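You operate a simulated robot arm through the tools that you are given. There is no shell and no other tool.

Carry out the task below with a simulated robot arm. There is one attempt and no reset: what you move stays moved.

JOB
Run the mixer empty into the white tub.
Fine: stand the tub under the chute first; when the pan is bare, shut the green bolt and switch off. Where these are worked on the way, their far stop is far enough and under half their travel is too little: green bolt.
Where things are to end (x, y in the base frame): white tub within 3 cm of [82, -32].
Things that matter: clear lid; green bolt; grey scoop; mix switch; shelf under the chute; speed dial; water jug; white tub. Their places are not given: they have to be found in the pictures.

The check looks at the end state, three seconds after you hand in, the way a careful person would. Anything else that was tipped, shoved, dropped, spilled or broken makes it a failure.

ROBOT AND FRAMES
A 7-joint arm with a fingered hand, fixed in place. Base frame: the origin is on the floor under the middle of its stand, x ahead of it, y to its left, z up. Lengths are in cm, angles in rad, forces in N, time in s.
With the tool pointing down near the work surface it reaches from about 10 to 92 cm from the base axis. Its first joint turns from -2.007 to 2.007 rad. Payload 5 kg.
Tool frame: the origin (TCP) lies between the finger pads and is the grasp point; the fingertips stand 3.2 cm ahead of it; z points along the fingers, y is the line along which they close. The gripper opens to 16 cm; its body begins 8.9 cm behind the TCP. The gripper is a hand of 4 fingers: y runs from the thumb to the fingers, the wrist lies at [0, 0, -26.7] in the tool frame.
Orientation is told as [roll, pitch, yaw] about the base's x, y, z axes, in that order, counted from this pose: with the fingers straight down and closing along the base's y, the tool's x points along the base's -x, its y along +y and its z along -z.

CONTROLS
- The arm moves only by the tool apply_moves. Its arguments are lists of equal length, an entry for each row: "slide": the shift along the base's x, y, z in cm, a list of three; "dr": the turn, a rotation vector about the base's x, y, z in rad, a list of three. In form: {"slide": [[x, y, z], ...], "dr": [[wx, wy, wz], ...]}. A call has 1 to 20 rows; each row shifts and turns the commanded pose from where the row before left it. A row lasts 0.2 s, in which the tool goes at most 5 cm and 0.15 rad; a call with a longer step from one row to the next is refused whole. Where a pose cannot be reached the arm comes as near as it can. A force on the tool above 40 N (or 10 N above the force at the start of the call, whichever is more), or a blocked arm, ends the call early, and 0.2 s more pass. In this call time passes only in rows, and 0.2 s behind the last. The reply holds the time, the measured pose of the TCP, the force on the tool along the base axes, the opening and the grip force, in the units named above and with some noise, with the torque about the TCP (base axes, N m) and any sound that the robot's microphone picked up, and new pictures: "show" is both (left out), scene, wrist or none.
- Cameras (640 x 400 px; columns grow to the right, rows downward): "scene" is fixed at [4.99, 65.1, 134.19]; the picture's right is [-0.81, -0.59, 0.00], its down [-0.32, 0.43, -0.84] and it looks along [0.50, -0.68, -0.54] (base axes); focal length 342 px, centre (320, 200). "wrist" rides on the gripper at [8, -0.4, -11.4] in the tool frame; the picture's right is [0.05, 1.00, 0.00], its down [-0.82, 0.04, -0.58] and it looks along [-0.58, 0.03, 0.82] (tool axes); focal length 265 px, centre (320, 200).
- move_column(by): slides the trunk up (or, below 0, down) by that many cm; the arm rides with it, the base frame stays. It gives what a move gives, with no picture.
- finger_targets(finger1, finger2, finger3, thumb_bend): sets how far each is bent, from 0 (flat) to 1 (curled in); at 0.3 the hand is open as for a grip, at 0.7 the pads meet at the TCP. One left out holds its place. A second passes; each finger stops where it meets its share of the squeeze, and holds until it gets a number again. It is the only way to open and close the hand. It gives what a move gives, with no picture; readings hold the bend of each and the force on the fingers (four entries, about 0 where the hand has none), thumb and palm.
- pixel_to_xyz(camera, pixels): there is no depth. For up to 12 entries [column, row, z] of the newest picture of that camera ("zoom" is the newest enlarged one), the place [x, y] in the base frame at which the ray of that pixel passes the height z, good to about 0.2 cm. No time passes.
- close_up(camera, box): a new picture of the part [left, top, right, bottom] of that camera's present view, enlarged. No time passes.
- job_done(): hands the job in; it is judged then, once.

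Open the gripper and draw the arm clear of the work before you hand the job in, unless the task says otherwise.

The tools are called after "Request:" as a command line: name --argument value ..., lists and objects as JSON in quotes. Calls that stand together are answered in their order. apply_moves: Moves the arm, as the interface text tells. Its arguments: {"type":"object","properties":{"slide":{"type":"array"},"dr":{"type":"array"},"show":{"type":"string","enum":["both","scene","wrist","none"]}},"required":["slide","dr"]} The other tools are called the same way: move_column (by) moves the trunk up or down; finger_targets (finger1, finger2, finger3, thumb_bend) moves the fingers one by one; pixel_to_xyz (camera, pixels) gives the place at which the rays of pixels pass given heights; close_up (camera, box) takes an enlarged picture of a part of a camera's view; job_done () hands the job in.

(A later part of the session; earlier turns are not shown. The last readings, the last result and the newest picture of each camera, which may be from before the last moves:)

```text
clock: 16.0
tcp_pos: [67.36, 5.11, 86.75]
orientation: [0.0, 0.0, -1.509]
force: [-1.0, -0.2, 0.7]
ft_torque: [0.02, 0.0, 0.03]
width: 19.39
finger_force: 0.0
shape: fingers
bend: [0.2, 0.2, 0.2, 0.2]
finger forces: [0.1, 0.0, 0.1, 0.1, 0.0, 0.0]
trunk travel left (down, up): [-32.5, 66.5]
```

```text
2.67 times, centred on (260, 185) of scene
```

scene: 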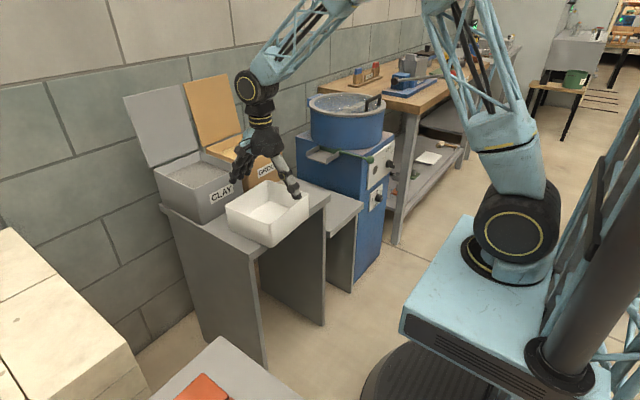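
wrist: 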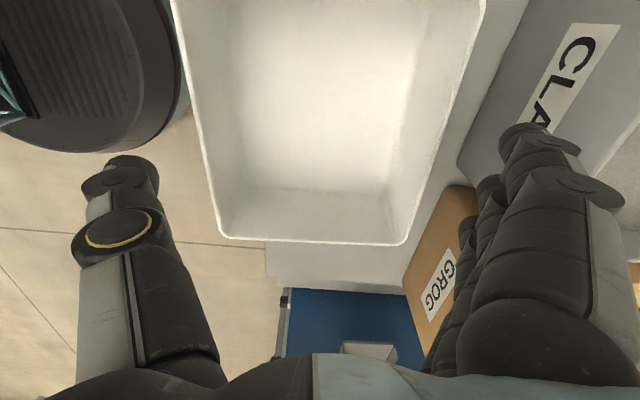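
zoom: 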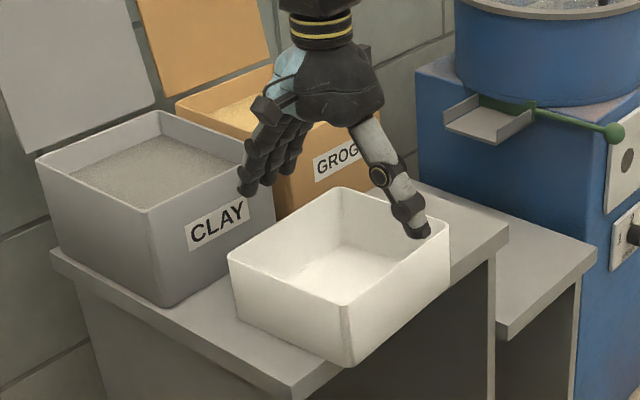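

Thumb and fingers straddle the tub symmetrically (tips at columns ~130 and ~520, rim at ~200 to ~430). I open slightly more and lower to grip height.

Request:
finger_targets --finger1 0.16 --finger2 0.16 --finger3 0.16 --thumb_bend 0.16

Request:
apply_moves --slide '[[0, 0.1, -2], [0, 0, -2], [0, 0, -2], [0, 0, -1.5]]' --dr '[[0, 0, 0], [0, 0, 0], [0, 0, 0], [0, 0, 0]]' --show "both"

Request:
close_up --camera "scene" --box '[180, 110, 340, 260]'

```text
clock: 17.0
tcp_pos: [67.45, 5.17, 86.69]
orientation: [0.001, -0.001, -1.508]
force: [0.1, 0.5, 0.6]
ft_torque: [-0.03, 0.02, 0.0]
width: 20.03
finger_force: 0.1
shape: fingers
bend: [0.16, 0.16, 0.16, 0.16]
finger forces: [0.0, 0.0, 0.0, 0.0, 0.0, 0.1]
trunk travel left (down, up): [-32.5, 66.5]
```

```text
clock: 18.0
tcp_pos: [67.42, 5.37, 79.26]
orientation: [0.001, 0.002, -1.508]
force: [-0.9, -0.1, 10.7]
ft_torque: [-0.02, 0.6, 0.0]
width: 20.47
finger_force: 4.5
shape: fingers
bend: [0.16, 0.16, 0.16, 0.1]
finger forces: [0.8, 0.6, 0.6, 0.0, 7.7, 0.1]
trunk travel left (down, up): [-32.5, 66.5]
```

scene: 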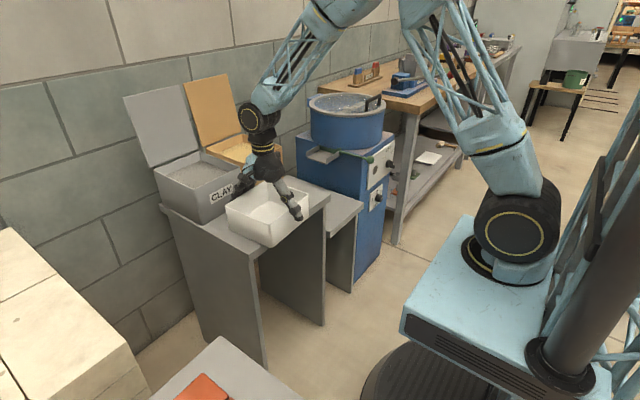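
wrist: 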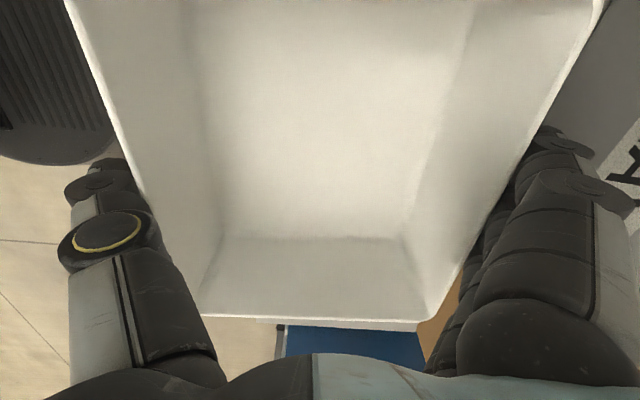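

```text
2.67 times, centred on (260, 185) of scene
```

zoom: 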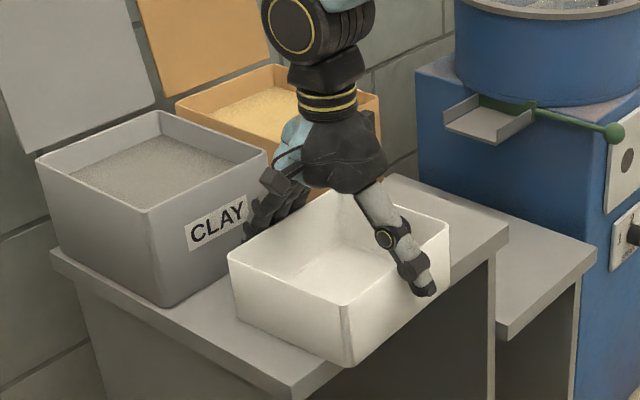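

The finger roots touch the rim (z force 10.7 N), so I rise 1.3 cm and then squeeze from both sides.

Request:
apply_moves --slide '[[0, 0, 1.3]]' --dr '[[0, 0, 0]]' --show "none"

Request:
finger_targets --finger1 0.5 --finger2 0.5 --finger3 0.5 --thumb_bend 0.5

Request:
close_up --camera "scene" --box '[180, 110, 340, 260]'

```text
clock: 18.4
tcp_pos: [67.33, 5.26, 80.53]
orientation: [-0.003, -0.001, -1.508]
force: [-0.1, -1.3, -0.9]
ft_torque: [0.0, 0.02, 0.0]
width: 20.15
finger_force: 0.2
shape: fingers
bend: [0.16, 0.16, 0.16, 0.16]
finger forces: [0.1, 0.1, 0.1, 0.0, 0.1, 0.0]
trunk travel left (down, up): [-32.5, 66.5]
```

```text
clock: 19.4
tcp_pos: [67.43, 5.41, 80.64]
orientation: [0.004, 0.0, -1.509]
force: [6.3, 0.5, 13.5]
ft_torque: [-0.06, 0.43, -0.01]
width: 18.52
finger_force: 33.3
shape: fingers
bend: [0.33, 0.33, 0.33, 0.33]
finger forces: [12.3, 12.4, 12.4, 0.0, 29.1, 0.0]
trunk travel left (down, up): [-32.5, 66.5]
```

```text
2.67 times, centred on (260, 185) of scene
```

zoom: 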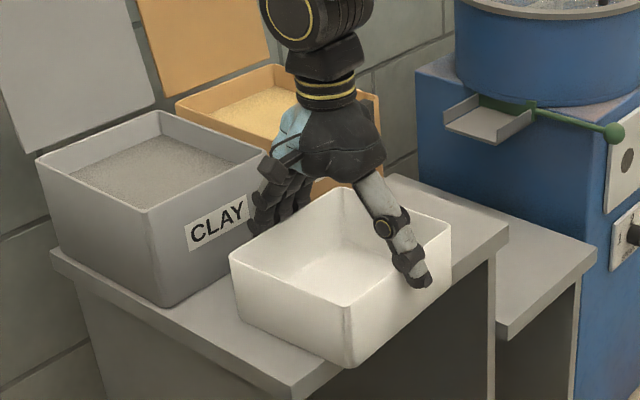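

Grip reads 33 N, with the finger links wedging on the rim. I raise slowly by small steps and watch whether the tub follows.

Request:
apply_moves --slide '[[0, 0, 0.5], [0, 0, 0.5], [0, 0, 0.5]]' --dr '[[0, 0, 0], [0, 0, 0], [0, 0, 0]]' --show "both"

Request:
close_up --camera "scene" --box '[180, 110, 340, 260]'

```text
clock: 20.2
tcp_pos: [67.35, 5.37, 82.04]
orientation: [0.0, 0.0, -1.508]
force: [0.4, -0.6, -4.3]
ft_torque: [0.0, -0.01, 0.0]
width: 18.45
finger_force: 29.4
shape: fingers
bend: [0.33, 0.34, 0.34, 0.33]
finger forces: [10.6, 10.7, 10.6, 0.0, 26.8, 0.1]
trunk travel left (down, up): [-32.5, 66.5]
```

scene: 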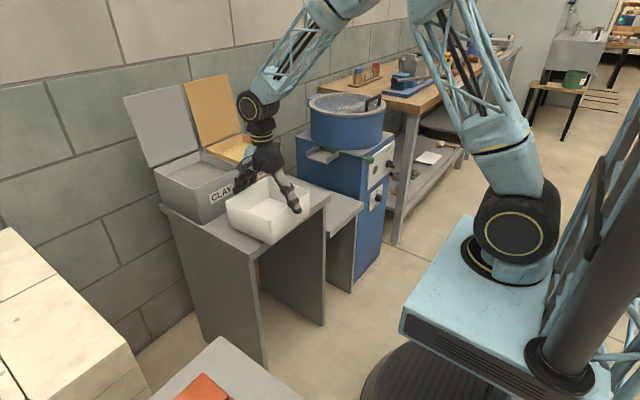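
wrist: 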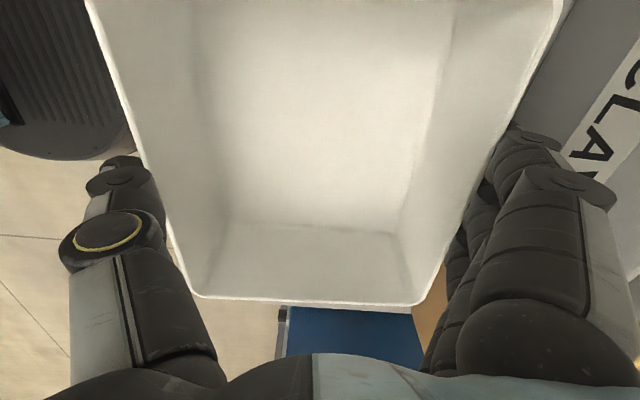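

```text
2.67 times, centred on (260, 185) of scene
```

zoom: 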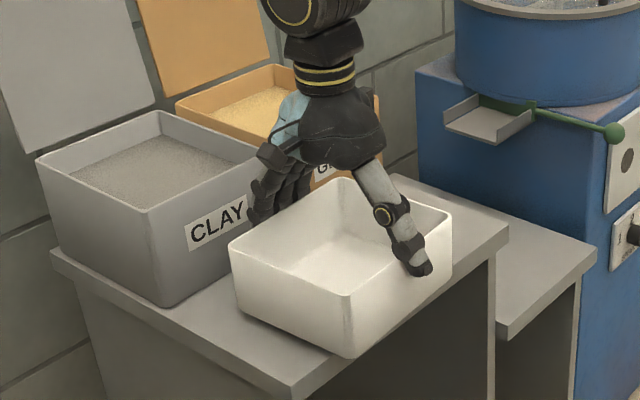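

The load reads -4.3 N, so the tub is lifting with the hand. I raise another 4 cm and check that it hangs level.

Request:
apply_moves --slide '[[0, 0, 1], [0, 0, 1], [0, 0, 1], [0, 0, 1]]' --dr '[[0, 0, 0], [0, 0, 0], [0, 0, 0], [0, 0, 0]]' --show "both"

Request:
close_up --camera "scene" --box '[180, 110, 340, 260]'

```text
clock: 21.2
tcp_pos: [67.37, 5.36, 86.11]
orientation: [-0.001, -0.001, -1.507]
force: [0.3, -0.6, -3.6]
ft_torque: [0.0, -0.02, 0.03]
width: 18.44
finger_force: 29.8
shape: fingers
bend: [0.33, 0.34, 0.34, 0.33]
finger forces: [10.5, 10.5, 10.7, 0.0, 27.0, 0.0]
trunk travel left (down, up): [-32.5, 66.5]
```

scene: 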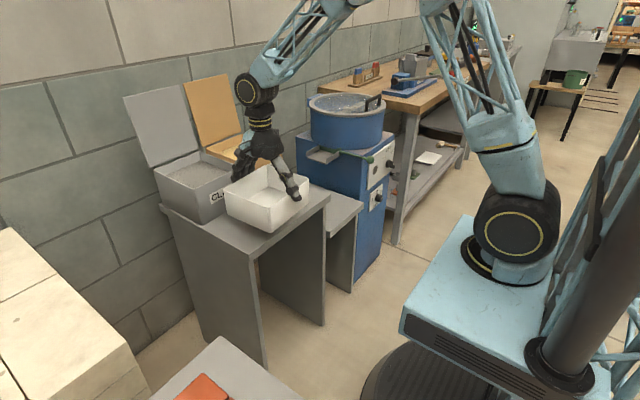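
wrist: 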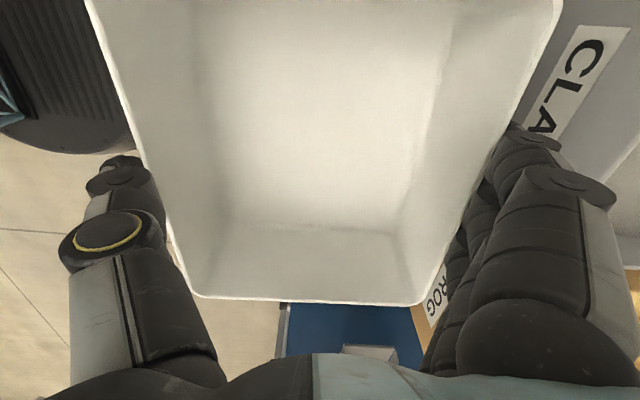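

```text
2.67 times, centred on (260, 185) of scene
```

zoom: 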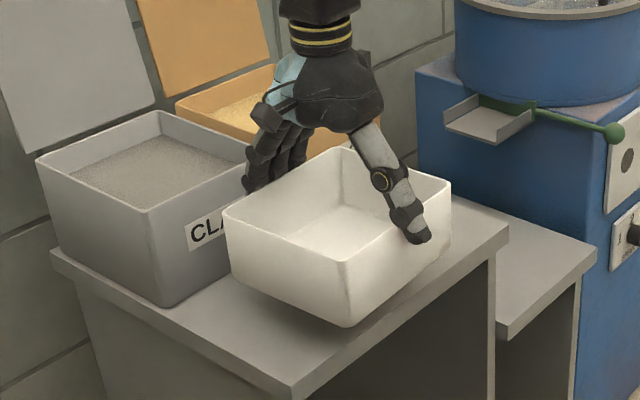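

The tub hangs level with its bottom about 8.6 cm under the TCP. I carry it at height over to the front of the shelf slot, squaring it with the shelf on the way.

Request:
apply_moves --slide '[[0, 0, 1.5], [0, 0, 1.5], [-0.8, -2.5, 0], [-0.8, -3, 0], [-0.8, -3, 0], [-0.8, -3, 0], [-0.8, -3, 0], [-0.8, -3, 0], [-0.8, -3, 0], [-0.8, -3, 0], [-0.8, -3, 0], [-0.8, -3, 0], [0, -3, 0], [0, -3, 0], [0, -2.3, 0]]' --dr '[[0, 0, 0], [0, 0, 0], [0, 0, -0.0065], [0, 0, -0.0065], [0, 0, -0.0065], [0, 0, -0.0065], [0, 0, -0.0065], [0, 0, -0.0065], [0, 0, -0.0065], [0, 0, -0.0065], [0, 0, -0.0065], [0, 0, -0.0065], [0, 0, 0], [0, 0, 0], [0, 0, 0]]' --show "both"

Request:
close_up --camera "scene" --box '[260, 60, 420, 260]'

```text
clock: 24.4
tcp_pos: [59.44, -32.55, 88.93]
orientation: [0.002, 0.0, -1.571]
force: [0.2, 0.0, -4.0]
ft_torque: [-0.04, -0.06, 0.03]
width: 18.43
finger_force: 29.5
shape: fingers
bend: [0.33, 0.34, 0.34, 0.33]
finger forces: [10.6, 10.5, 10.7, 0.0, 26.7, 0.1]
trunk travel left (down, up): [-32.5, 66.5]
```

scene: 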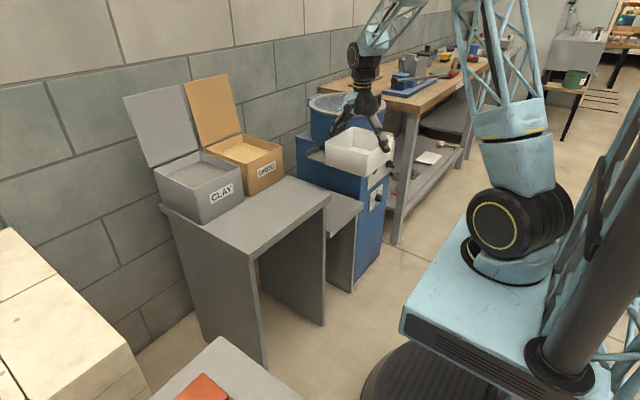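
wrist: 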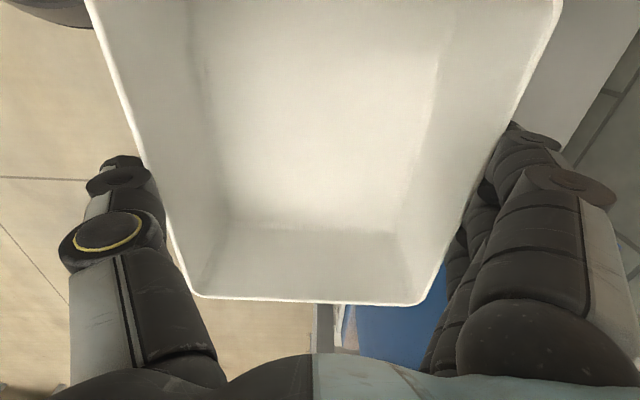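

```text
2.00 times, centred on (340, 160) of scene
```

zoom: 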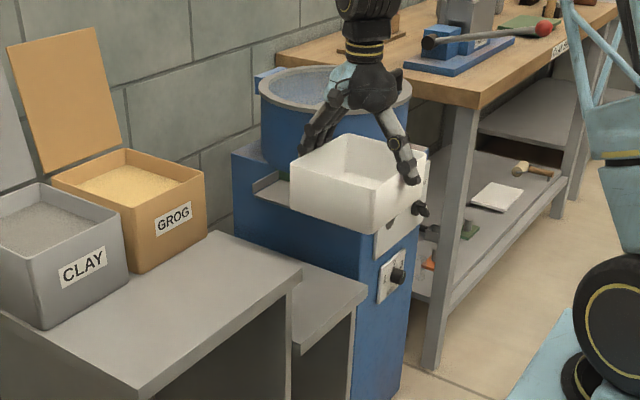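

Clear on both sides: tub y-range about -42 to -23.4 in a slot from -45 to -20.4. I lower it to just above the shelf.

Request:
apply_moves --slide '[[0, 0.2, -2.9], [0, 0, -3], [0, 0, -3], [0, 0, -3], [0, 0, -3], [0, 0, -3], [0, 0, -3], [0, 0, -2]]' --dr '[[0, 0, 0], [0, 0, 0], [0, 0, 0], [0, 0, 0], [0, 0, 0], [0, 0, 0], [0, 0, 0], [0, 0, 0]]' --show "both"

Request:
close_up --camera "scene" --box '[260, 100, 420, 260]'

```text
clock: 26.2
tcp_pos: [59.46, -32.33, 66.08]
orientation: [0.0, 0.0, -1.572]
force: [-0.3, -0.2, -3.8]
ft_torque: [0.0, -0.02, 0.02]
width: 18.41
finger_force: 29.5
shape: fingers
bend: [0.33, 0.34, 0.34, 0.33]
finger forces: [10.4, 10.6, 10.4, 0.1, 26.6, 0.0]
trunk travel left (down, up): [-32.5, 66.5]
```

scene: 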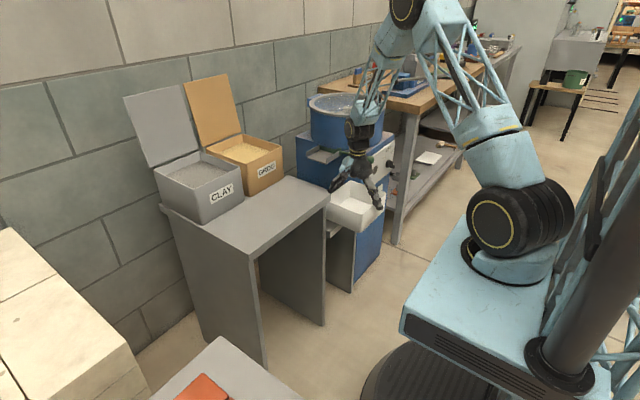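
wrist: 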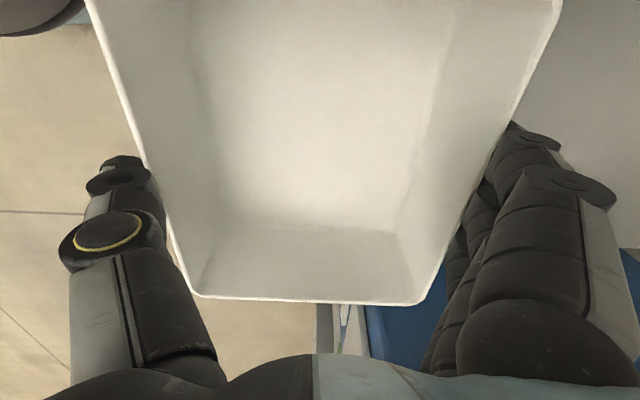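

```text
2.50 times, centred on (340, 180) of scene
```

zoom: 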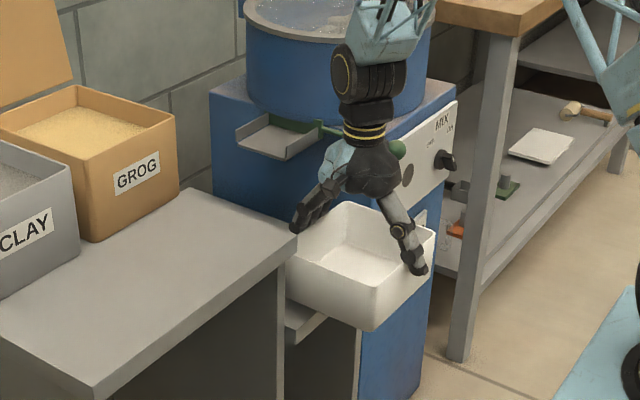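

The tub is just over the shelf's front. I move it 6 cm in (+x), then lower gently until it lands.

Request:
apply_moves --slide '[[2, 0, 0], [2, 0, 0], [2, 0, 0], [0, 0, -0.6], [0, 0, -0.6], [0, 0, -0.4]]' --dr '[[0, 0, 0], [0, 0, 0], [0, 0, 0], [0, 0, 0], [0, 0, 0], [0, 0, 0]]' --show "both"

Request:
close_up --camera "scene" --box '[260, 100, 420, 260]'

```text
clock: 27.6
tcp_pos: [65.47, -32.21, 64.55]
orientation: [-0.001, -0.001, -1.573]
force: [0.2, 0.0, -4.5]
ft_torque: [0.0, 0.02, 0.02]
width: 18.41
finger_force: 29.2
shape: fingers
bend: [0.33, 0.34, 0.34, 0.33]
finger forces: [10.4, 10.5, 10.5, 0.0, 26.7, 0.0]
trunk travel left (down, up): [-32.5, 66.5]
```

scene: 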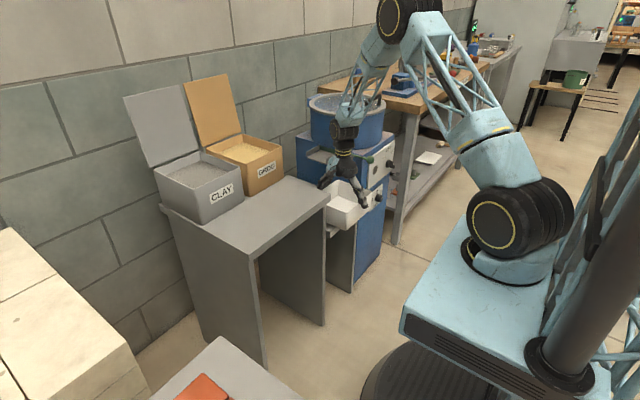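
wrist: 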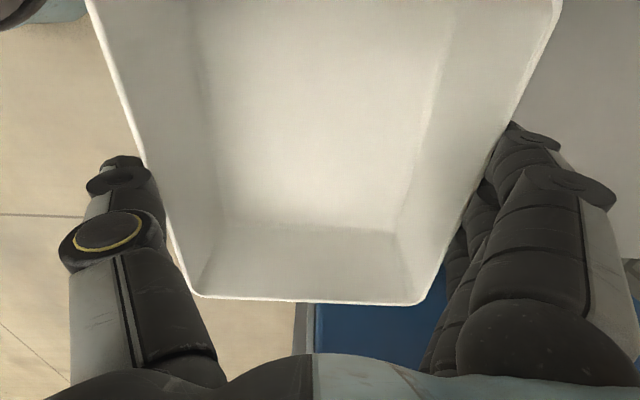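

```text
2.50 times, centred on (340, 180) of scene
```

zoom: 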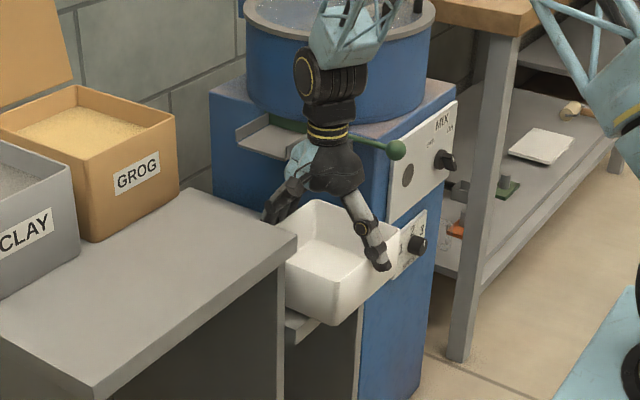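

Still hanging (-4.5 N). I lower further in small steps until the shelf takes the weight.

Request:
apply_moves --slide '[[0, 0, -0.3], [0, 0, -0.3], [0, 0, -0.3], [0, 0, -0.2]]' --dr '[[0, 0, 0], [0, 0, 0], [0, 0, 0], [0, 0, 0]]' --show "scene"

```text
clock: 28.6
tcp_pos: [65.44, -32.31, 63.66]
orientation: [0.001, -0.002, -1.571]
force: [1.3, 2.0, 16.6]
ft_torque: [0.0, 0.66, -0.06]
width: 18.44
finger_force: 31.1
shape: fingers
bend: [0.34, 0.34, 0.34, 0.33]
finger forces: [10.3, 10.2, 10.2, 0.0, 31.4, 0.0]
trunk travel left (down, up): [-32.5, 66.5]
```

scene: 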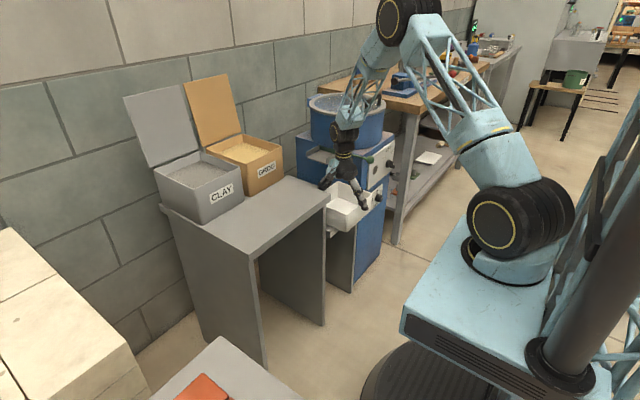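

The shelf has taken the tub (16.6 N). I ease up 0.2 cm, open the fingers and lift straight out.

Request:
apply_moves --slide '[[0, 0, 0.2]]' --dr '[[0, 0, 0]]' --show "none"

Request:
finger_targets --finger1 0.2 --finger2 0.2 --finger3 0.2 --thumb_bend 0.2

Request:
apply_moves --slide '[[0, 0, 1], [0, 0, 2], [0, 0, 3], [0, 0, 3], [0, 0, 3]]' --dr '[[0, 0, 0], [0, 0, 0], [0, 0, 0], [0, 0, 0], [0, 0, 0]]' --show "both"

Request:
close_up --camera "scene" --box '[260, 100, 420, 260]'

```text
clock: 29.0
tcp_pos: [65.41, -32.27, 63.62]
orientation: [0.0, 0.0, -1.573]
force: [1.7, -0.4, 9.7]
ft_torque: [0.01, 0.22, 0.03]
width: 18.44
finger_force: 30.2
shape: fingers
bend: [0.34, 0.34, 0.34, 0.33]
finger forces: [10.6, 10.7, 10.7, 0.1, 28.2, 0.0]
trunk travel left (down, up): [-32.5, 66.5]
```

```text
clock: 30.0
tcp_pos: [65.47, -32.29, 63.52]
orientation: [0.0, 0.001, -1.571]
force: [-2.0, 0.9, 0.8]
ft_torque: [0.02, 0.02, 0.01]
width: 19.47
finger_force: 0.7
shape: fingers
bend: [0.2, 0.2, 0.2, 0.19]
finger forces: [0.1, 0.0, 0.1, 0.1, 1.1, 0.0]
trunk travel left (down, up): [-32.5, 66.5]
```

```text
clock: 31.2
tcp_pos: [65.32, -32.31, 75.65]
orientation: [0.0, 0.0, -1.573]
force: [1.1, 0.2, -0.8]
ft_torque: [0.03, 0.01, -0.02]
width: 19.43
finger_force: 0.1
shape: fingers
bend: [0.2, 0.2, 0.2, 0.2]
finger forces: [0.0, 0.0, 0.0, 0.0, 0.0, 0.0]
trunk travel left (down, up): [-32.5, 66.5]
```

scene: 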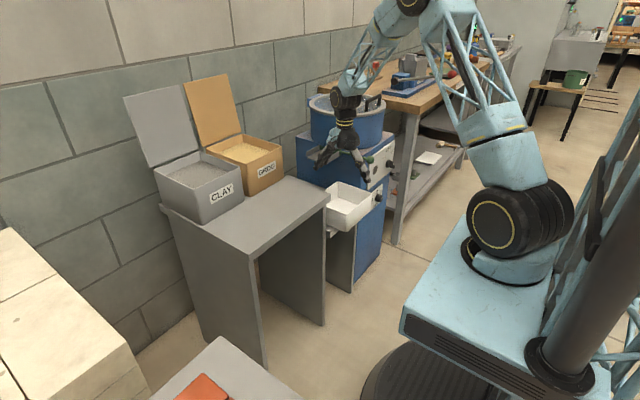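
wrist: 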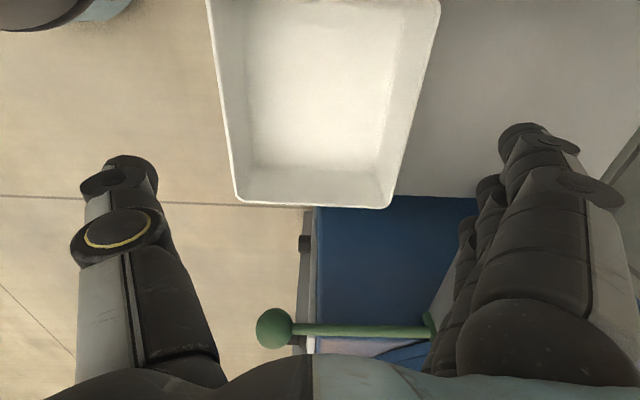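

```text
2.50 times, centred on (340, 180) of scene
```

zoom: 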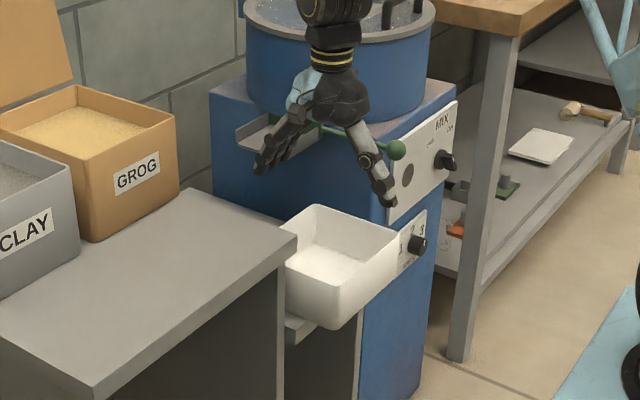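

The tub stands on the shelf. I measure its position from this view at rim height z≈63.

Request:
close_up --camera "wrist" --box '[190, 0, 446, 220]'

Request:
pixel_to_xyz --camera "wrist" --pixels '[[238, 201, 63], [389, 207, 63], [210, 0, 63], [439, 0, 63], [274, 328, 74], [432, 325, 74], [316, 209, 55], [410, 197, 55]]'

```text
1.82 times, centred on (318, 110) of wrist
```

zoom: 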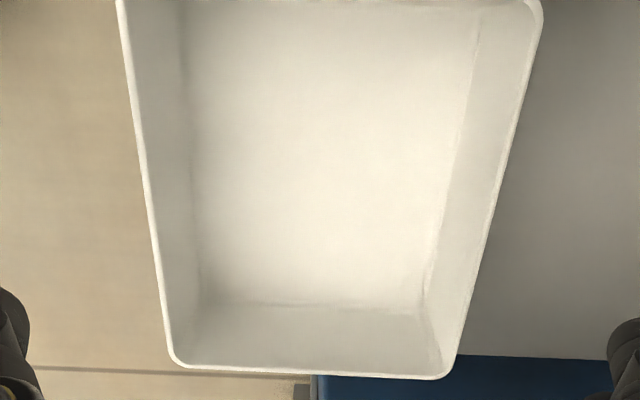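

```text
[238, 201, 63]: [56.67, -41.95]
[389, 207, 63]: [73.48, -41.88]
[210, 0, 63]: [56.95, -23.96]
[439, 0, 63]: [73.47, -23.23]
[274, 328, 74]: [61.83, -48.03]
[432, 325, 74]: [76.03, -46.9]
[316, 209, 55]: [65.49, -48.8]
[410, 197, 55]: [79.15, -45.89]
```

Tub rim now spans x 56.8–73.5, y -41.9..-23.2, so it needs +17 cm in x. Before backing off to push it, I check where the robot's own base box lies so the thumb stays clear.

Request:
pixel_to_xyz --camera "scene" --pixels '[[402, 312, 30], [402, 312, 50], [402, 312, 70], [470, 215, 30], [470, 215, 50], [470, 215, 70]]'

Request:
apply_moves --slide '[[-3, 0, 0.5], [-4, -0.1, 0], [-4, -0.1, 0], [-4, -0.1, 0], [-4, 0, 0], [-3.3, 0, 0]]' --dr '[[0, 0, 0], [0, 0, 0], [0, 0, 0], [0, 0, 0], [0, 0, 0], [0, 0, 0]]' --show "both"

```text
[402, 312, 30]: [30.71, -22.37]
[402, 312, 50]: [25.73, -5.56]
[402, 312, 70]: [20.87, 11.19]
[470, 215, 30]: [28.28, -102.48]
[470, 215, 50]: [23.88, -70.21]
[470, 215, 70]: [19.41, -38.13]
```

```text
clock: 32.6
tcp_pos: [42.92, -32.61, 76.1]
orientation: [0.0, 0.0, -1.573]
force: [-0.7, 0.6, -1.0]
ft_torque: [0.0, 0.01, 0.02]
width: 19.41
finger_force: 0.0
shape: fingers
bend: [0.2, 0.2, 0.2, 0.2]
finger forces: [0.1, 0.0, 0.1, 0.0, 0.0, 0.0]
trunk travel left (down, up): [-32.5, 66.5]
```

scene: 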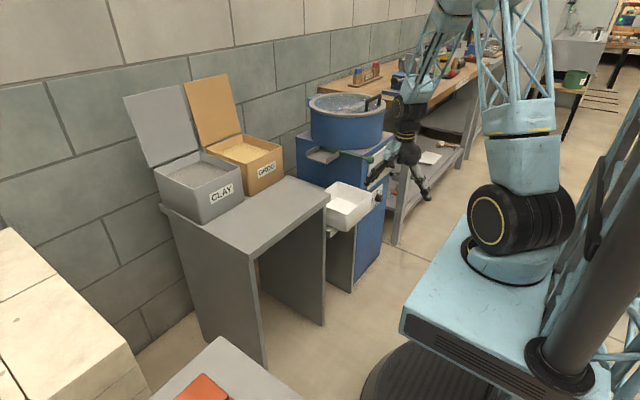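
wrist: 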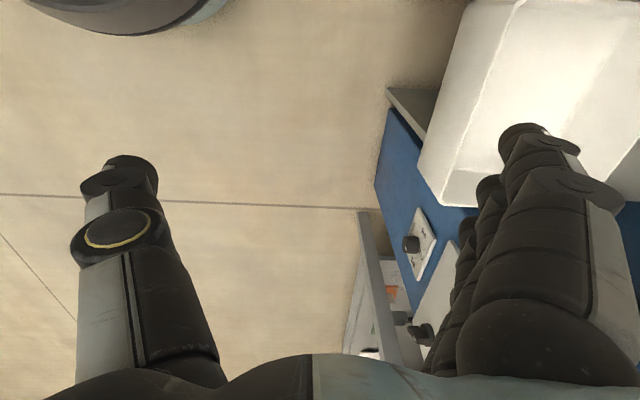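

I tuck the thumb, back off 3 cm more for clearance and lower the finger tips to mid-wall height in front of the tub.

Request:
finger_targets --thumb_bend 0.6

Request:
apply_moves --slide '[[-3, 0, 0], [0, 0, -3], [0, 0, -3], [0, 0, -3], [0, 0, -3], [0, 0, -2.2]]' --dr '[[0, 0, 0], [0, 0, 0], [0, 0, 0], [0, 0, 0], [0, 0, 0], [0, 0, 0]]' --show "both"

Request:
close_up --camera "scene" --box '[300, 120, 460, 260]'

```text
clock: 33.6
tcp_pos: [42.94, -32.74, 76.16]
orientation: [0.0, -0.001, -1.572]
force: [0.4, 0.1, 0.1]
ft_torque: [-0.01, 0.02, -0.02]
width: 12.39
finger_force: 0.1
shape: fingers
bend: [0.2, 0.2, 0.2, 0.6]
finger forces: [0.1, 0.0, 0.0, 0.0, 0.1, 0.1]
trunk travel left (down, up): [-32.5, 66.5]
```

```text
clock: 35.0
tcp_pos: [40.17, -32.57, 61.93]
orientation: [-0.001, 0.0, -1.573]
force: [0.6, 0.1, 0.2]
ft_torque: [0.04, -0.04, 0.05]
width: 12.37
finger_force: 0.0
shape: fingers
bend: [0.2, 0.2, 0.2, 0.6]
finger forces: [0.0, 0.0, 0.1, 0.1, 0.0, 0.1]
trunk travel left (down, up): [-32.5, 66.5]
```

scene: 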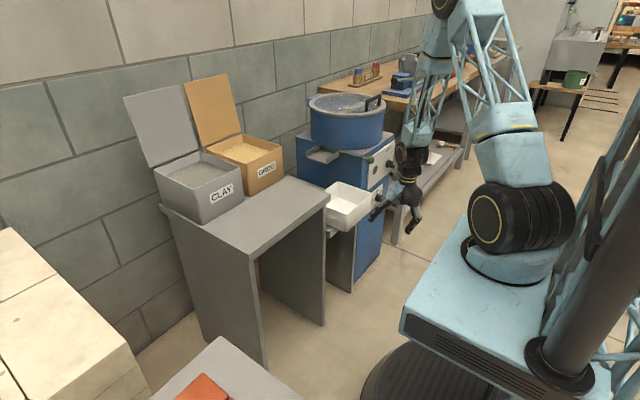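
wrist: 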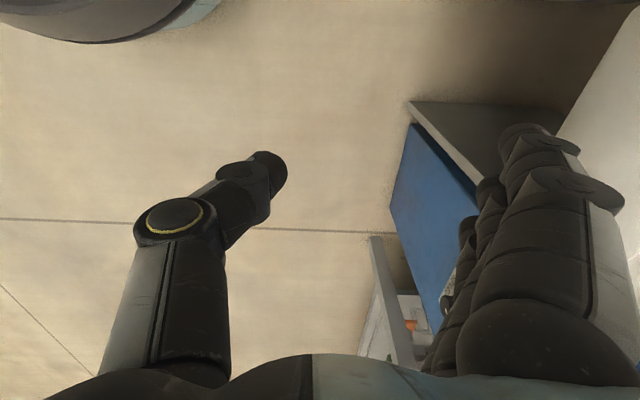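

```text
2.86 times, centred on (380, 190) of scene
```

zoom: 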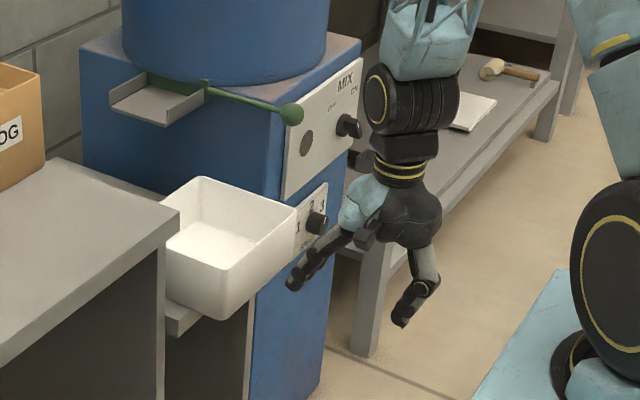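

The finger backs face the tub's front wall at mid-height. I push +x gently, first 10 cm.

Request:
apply_moves --slide '[[1.2, 0, 0], [1.2, 0, 0], [1.2, 0, 0], [1.2, 0, 0], [1.2, 0, 0], [1.2, 0, 0], [1.2, 0, 0], [1.2, 0, 0]]' --dr '[[0, 0, 0], [0, 0, 0], [0, 0, 0], [0, 0, 0], [0, 0, 0], [0, 0, 0], [0, 0, 0], [0, 0, 0]]' --show "both"

Request:
close_up --camera "scene" --box '[280, 120, 440, 260]'

```text
clock: 36.8
tcp_pos: [49.59, -32.62, 61.87]
orientation: [0.001, 0.0, -1.573]
force: [-0.8, 0.4, -0.7]
ft_torque: [0.01, -0.03, 0.0]
width: 12.36
finger_force: 0.2
shape: fingers
bend: [0.2, 0.2, 0.2, 0.6]
finger forces: [0.0, 0.1, 0.1, 0.1, 0.1, 0.2]
trunk travel left (down, up): [-32.5, 66.5]
```

scene: 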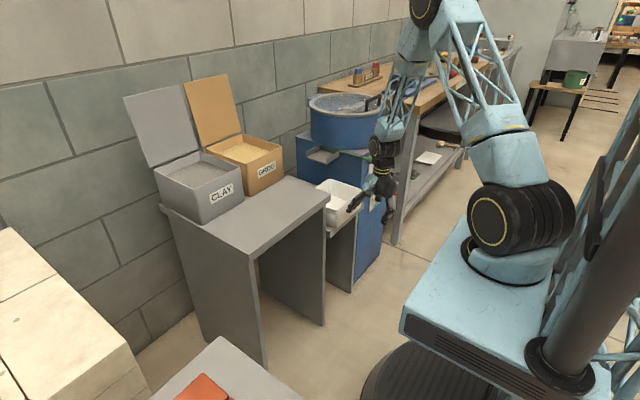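
wrist: 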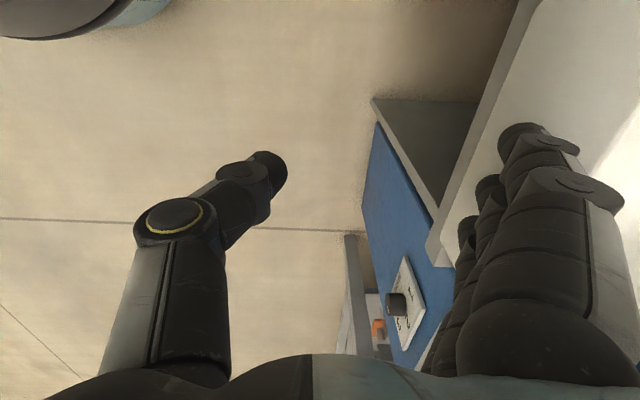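

```text
2.86 times, centred on (360, 190) of scene
```

zoom: 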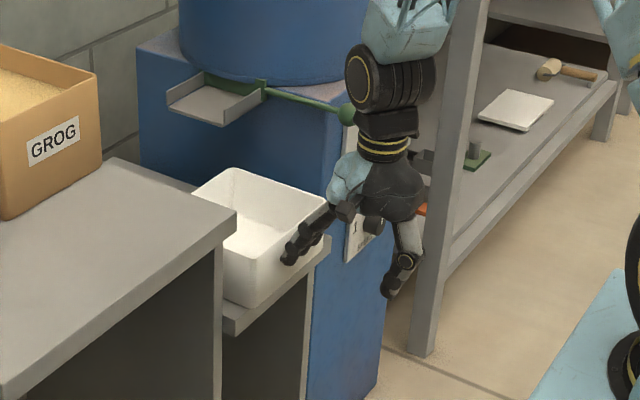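

The tub slides along without resistance. I locate its front rim corners at z=63 in the scene view.

Request:
pixel_to_xyz --camera "scene" --pixels '[[362.8, 189.3, 63], [332.5, 211, 63], [317.2, 179, 63], [317.2, 182, 63]]'

Request:
close_up --camera "scene" --box '[300, 165, 380, 235]'

```text
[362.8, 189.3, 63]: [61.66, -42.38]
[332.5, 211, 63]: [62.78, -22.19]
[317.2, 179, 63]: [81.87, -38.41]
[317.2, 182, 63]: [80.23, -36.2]
```

```text
5.71 times, centred on (340, 200) of scene
```

zoom: 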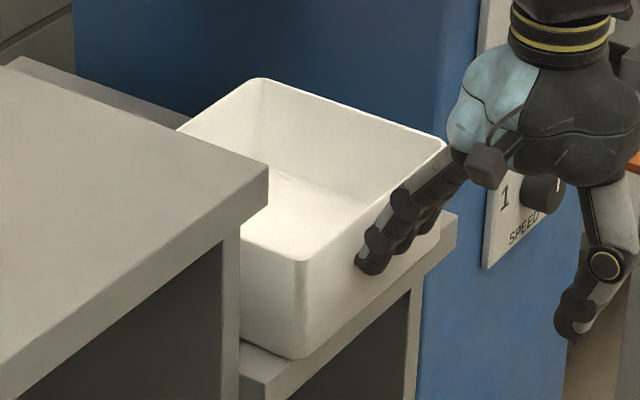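

I use the sharper corner pixels from this enlargement to get the tub's centre.

Request:
pixel_to_xyz --camera "scene" --pixels '[[337, 210.5, 63], [362.2, 190.4, 63], [329.5, 179, 63]]'

```text
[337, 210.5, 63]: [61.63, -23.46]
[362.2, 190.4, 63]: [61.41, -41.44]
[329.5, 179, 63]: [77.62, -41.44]
```

The tub's centre is at (69.6,-32.4), 20.0 cm ahead of the TCP; I push 12.4 cm more to bring it to x=82.

Request:
apply_moves --slide '[[1.24, 0, 0], [1.24, 0, 0], [1.24, 0, 0], [1.24, 0, 0], [1.24, 0, 0], [1.24, 0, 0], [1.24, 0, 0], [1.24, 0, 0], [1.24, 0, 0], [1.2, 0, 0]]' --dr '[[0, 0, 0], [0, 0, 0], [0, 0, 0], [0, 0, 0], [0, 0, 0], [0, 0, 0], [0, 0, 0], [0, 0, 0], [0, 0, 0], [0, 0, 0]]' --show "both"

Request:
close_up --camera "scene" --box '[280, 130, 400, 235]'

```text
clock: 39.0
tcp_pos: [61.99, -32.6, 61.91]
orientation: [-0.001, 0.0, -1.572]
force: [0.3, -0.7, 0.7]
ft_torque: [0.0, 0.02, 0.01]
width: 12.34
finger_force: 0.3
shape: fingers
bend: [0.2, 0.2, 0.2, 0.6]
finger forces: [0.1, 0.2, 0.1, 0.0, 0.0, 0.1]
trunk travel left (down, up): [-32.5, 66.5]
```

scene: 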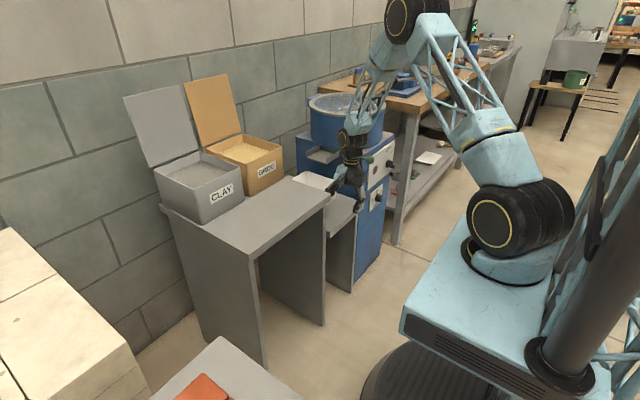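
wrist: 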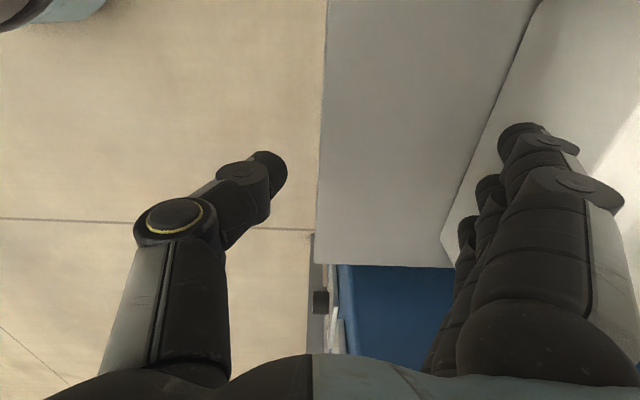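

```text
3.81 times, centred on (340, 182) of scene
```

zoom: 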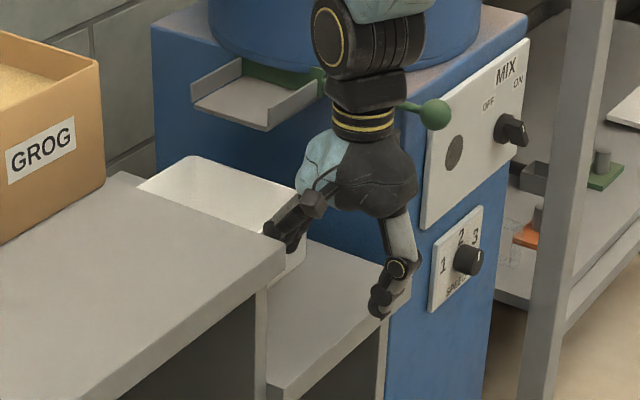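

The tub is under the chute now. I back the hand straight out, raise it and turn it back (+90°) so that the wrist camera looks ahead at the tub and the bolt.

Request:
apply_moves --slide '[[-2, 0, 0], [-4, 0, 0], [-4, 0, 0], [-4, 0, 0], [-3, 0, 2], [-2, 0, 4], [0, 0, 4], [0, 0, 4], [0, 0, 4], [0, 0, 4], [0, 0, 4], [0, 0, 0]]' --dr '[[0, 0, 0], [0, 0, 0], [0, 0, 0.14], [0, 0, 0.143], [0, 0, 0.143], [0, 0, 0.143], [0, 0, 0.143], [0, 0, 0.143], [0, 0, 0.143], [0, 0, 0.143], [0, 0, 0.143], [0, 0, 0.143]]' --show "none"

Request:
apply_moves --slide '[[0, 0, 0], [0, 0, 0]]' --dr '[[0, 0, 0.143], [0, 0, 0]]' --show "both"

```text
clock: 41.6
tcp_pos: [43.1, -32.56, 87.98]
orientation: [0.0, 0.0, -0.146]
force: [0.7, 0.8, -0.5]
ft_torque: [-0.02, -0.02, 0.0]
width: 12.4
finger_force: 0.0
shape: fingers
bend: [0.2, 0.2, 0.2, 0.6]
finger forces: [0.0, 0.0, 0.0, 0.1, 0.0, 0.1]
trunk travel left (down, up): [-32.5, 66.5]
```

```text
clock: 42.2
tcp_pos: [43.11, -32.49, 87.86]
orientation: [0.0, 0.0, -0.003]
force: [0.9, 0.3, 0.2]
ft_torque: [-0.03, -0.01, 0.0]
width: 12.38
finger_force: 0.0
shape: fingers
bend: [0.2, 0.2, 0.2, 0.6]
finger forces: [0.0, 0.0, 0.0, 0.0, 0.0, 0.1]
trunk travel left (down, up): [-32.5, 66.5]
```

scene: 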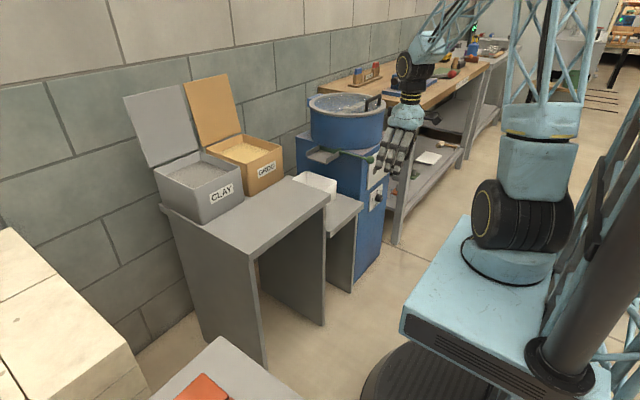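
wrist: 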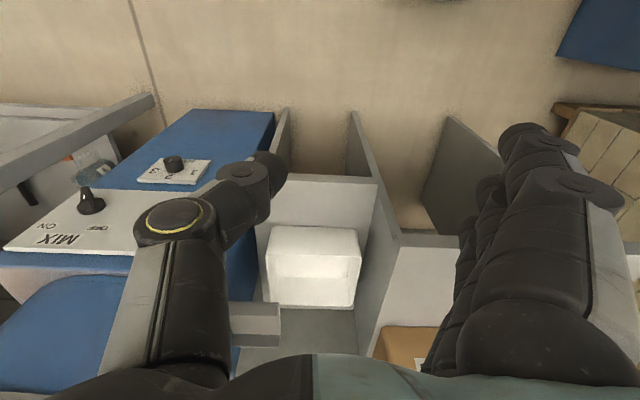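

I zoom on the tub under the chute in both views to verify its place.

Request:
close_up --camera "wrist" --box '[230, 180, 410, 360]'

Request:
close_up --camera "scene" --box '[290, 130, 390, 220]'

```text
2.22 times, centred on (320, 270) of wrist
```

zoom: 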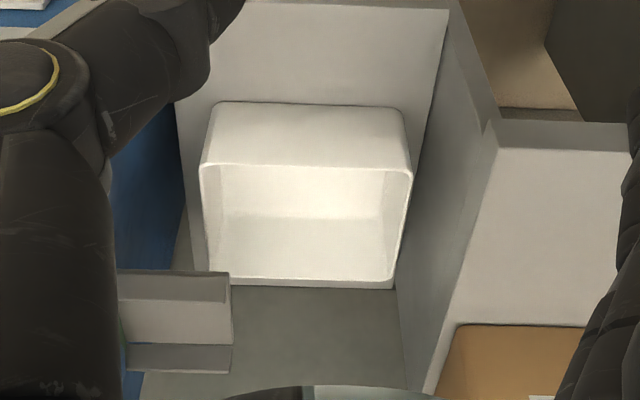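

```text
4.44 times, centred on (340, 175) of scene
```

zoom: 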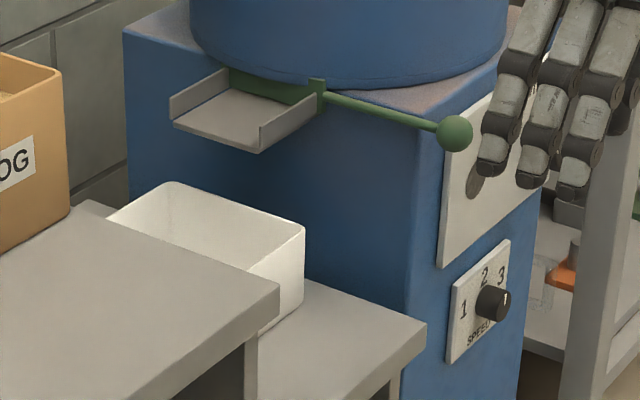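

I project the rim corners at z=63.

Request:
pixel_to_xyz --camera "wrist" --pixels '[[266.4, 254.2, 63], [361.4, 257.8, 63], [353.8, 308, 63]]'

Request:
pixel_to_xyz --camera "scene" --pixels '[[336.4, 181.3, 63], [305, 170.5, 63]]'

```text
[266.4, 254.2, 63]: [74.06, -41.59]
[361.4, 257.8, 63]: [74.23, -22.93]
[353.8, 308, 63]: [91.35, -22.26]
```

```text
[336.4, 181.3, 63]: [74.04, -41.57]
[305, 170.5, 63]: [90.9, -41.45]
```

The tub's centre is at (82.4,-32.1), as wanted. Now the bolt: ball at about (61.8,-48,74). I tilt the hand 45° (fingers forward-down) in front of the ball to look at it and the panel squarely, opening the hand.

Request:
finger_targets --finger1 0.35 --finger2 0.35 --finger3 0.35 --thumb_bend 0.35

Request:
apply_moves --slide '[[0, -3, 0], [0, -3, 0], [0, -3, 0], [0, -3, 0], [0, -3, 0], [0, -0.5, 0]]' --dr '[[0, -0.131, 0], [0, -0.131, 0], [0, -0.131, 0], [0, -0.131, 0], [0, -0.131, 0], [0, -0.131, 0]]' --show "both"

```text
clock: 43.2
tcp_pos: [43.01, -32.62, 87.93]
orientation: [0.0, -0.001, -0.003]
force: [0.6, -0.2, 0.1]
ft_torque: [-0.01, -0.03, -0.02]
width: 15.13
finger_force: 0.0
shape: fingers
bend: [0.35, 0.35, 0.35, 0.35]
finger forces: [0.0, 0.0, 0.0, 0.0, 0.0, 0.0]
trunk travel left (down, up): [-32.5, 66.5]
```

```text
clock: 44.6
tcp_pos: [48.57, -49.18, 87.25]
orientation: [0.007, -0.777, 0.011]
force: [-0.9, 0.8, 1.9]
ft_torque: [0.03, 0.09, 0.01]
width: 15.17
finger_force: 0.0
shape: fingers
bend: [0.35, 0.35, 0.35, 0.35]
finger forces: [0.1, 0.0, 0.0, 0.0, 0.0, 0.0]
out of reach, approached as far as the arm can: row 5, 6
trunk travel left (down, up): [-32.5, 66.5]
```

scene: 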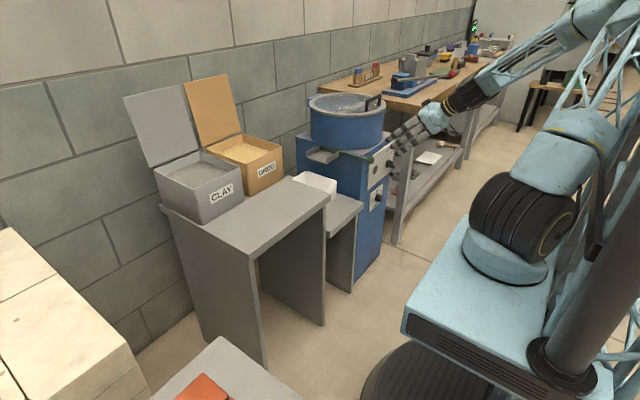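
wrist: 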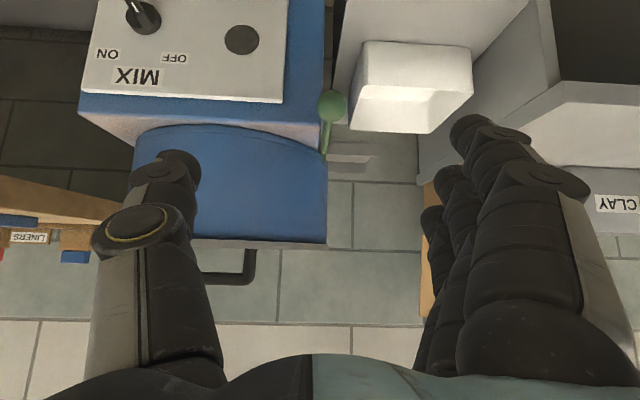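

The pose was limited (too near the base) but the view is good: ball at (332,105), switch at (140,15). I move forward and down to a reachable pose before the ball.

Request:
apply_moves --slide '[[3, 0, 0], [3, 0, -1], [3, 0, -2], [1, 0, -3]]' --dr '[[0, 0, 0], [0, 0, 0], [0, 0, 0], [0, 0, 0]]' --show "both"

Request:
close_up --camera "scene" --box '[300, 90, 440, 190]'

```text
clock: 45.6
tcp_pos: [57.93, -49.75, 81.0]
orientation: [0.004, -0.786, -0.004]
force: [0.9, 0.4, -0.3]
ft_torque: [0.0, 0.03, -0.01]
width: 15.12
finger_force: 0.0
shape: fingers
bend: [0.35, 0.35, 0.35, 0.35]
finger forces: [0.0, 0.1, 0.1, 0.0, 0.1, 0.0]
trunk travel left (down, up): [-32.5, 66.5]
```

scene: 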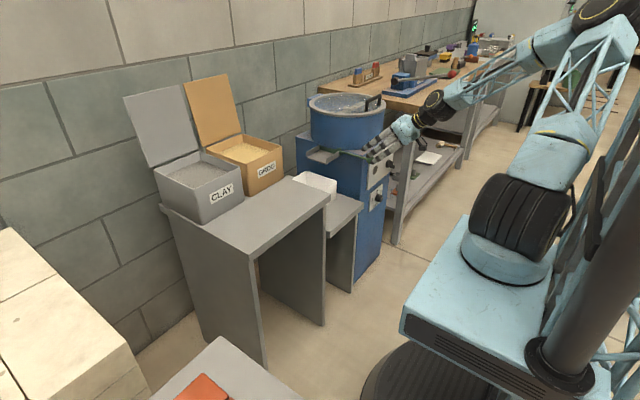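
wrist: 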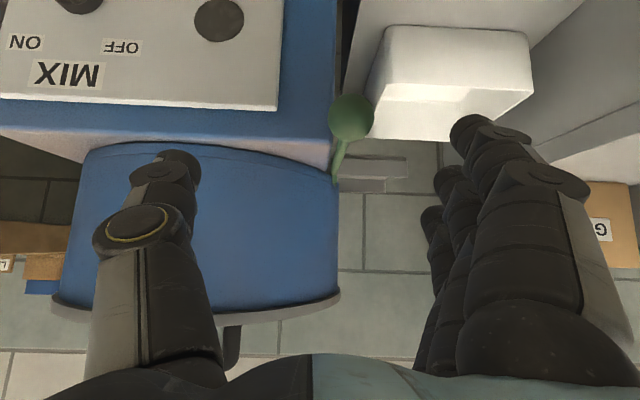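

```text
4.00 times, centred on (370, 140) of scene
```

zoom: 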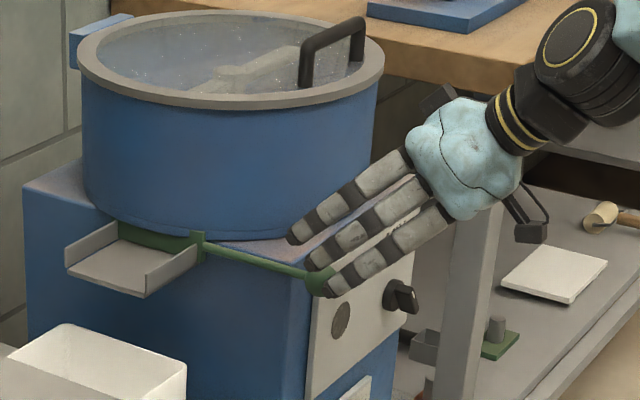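

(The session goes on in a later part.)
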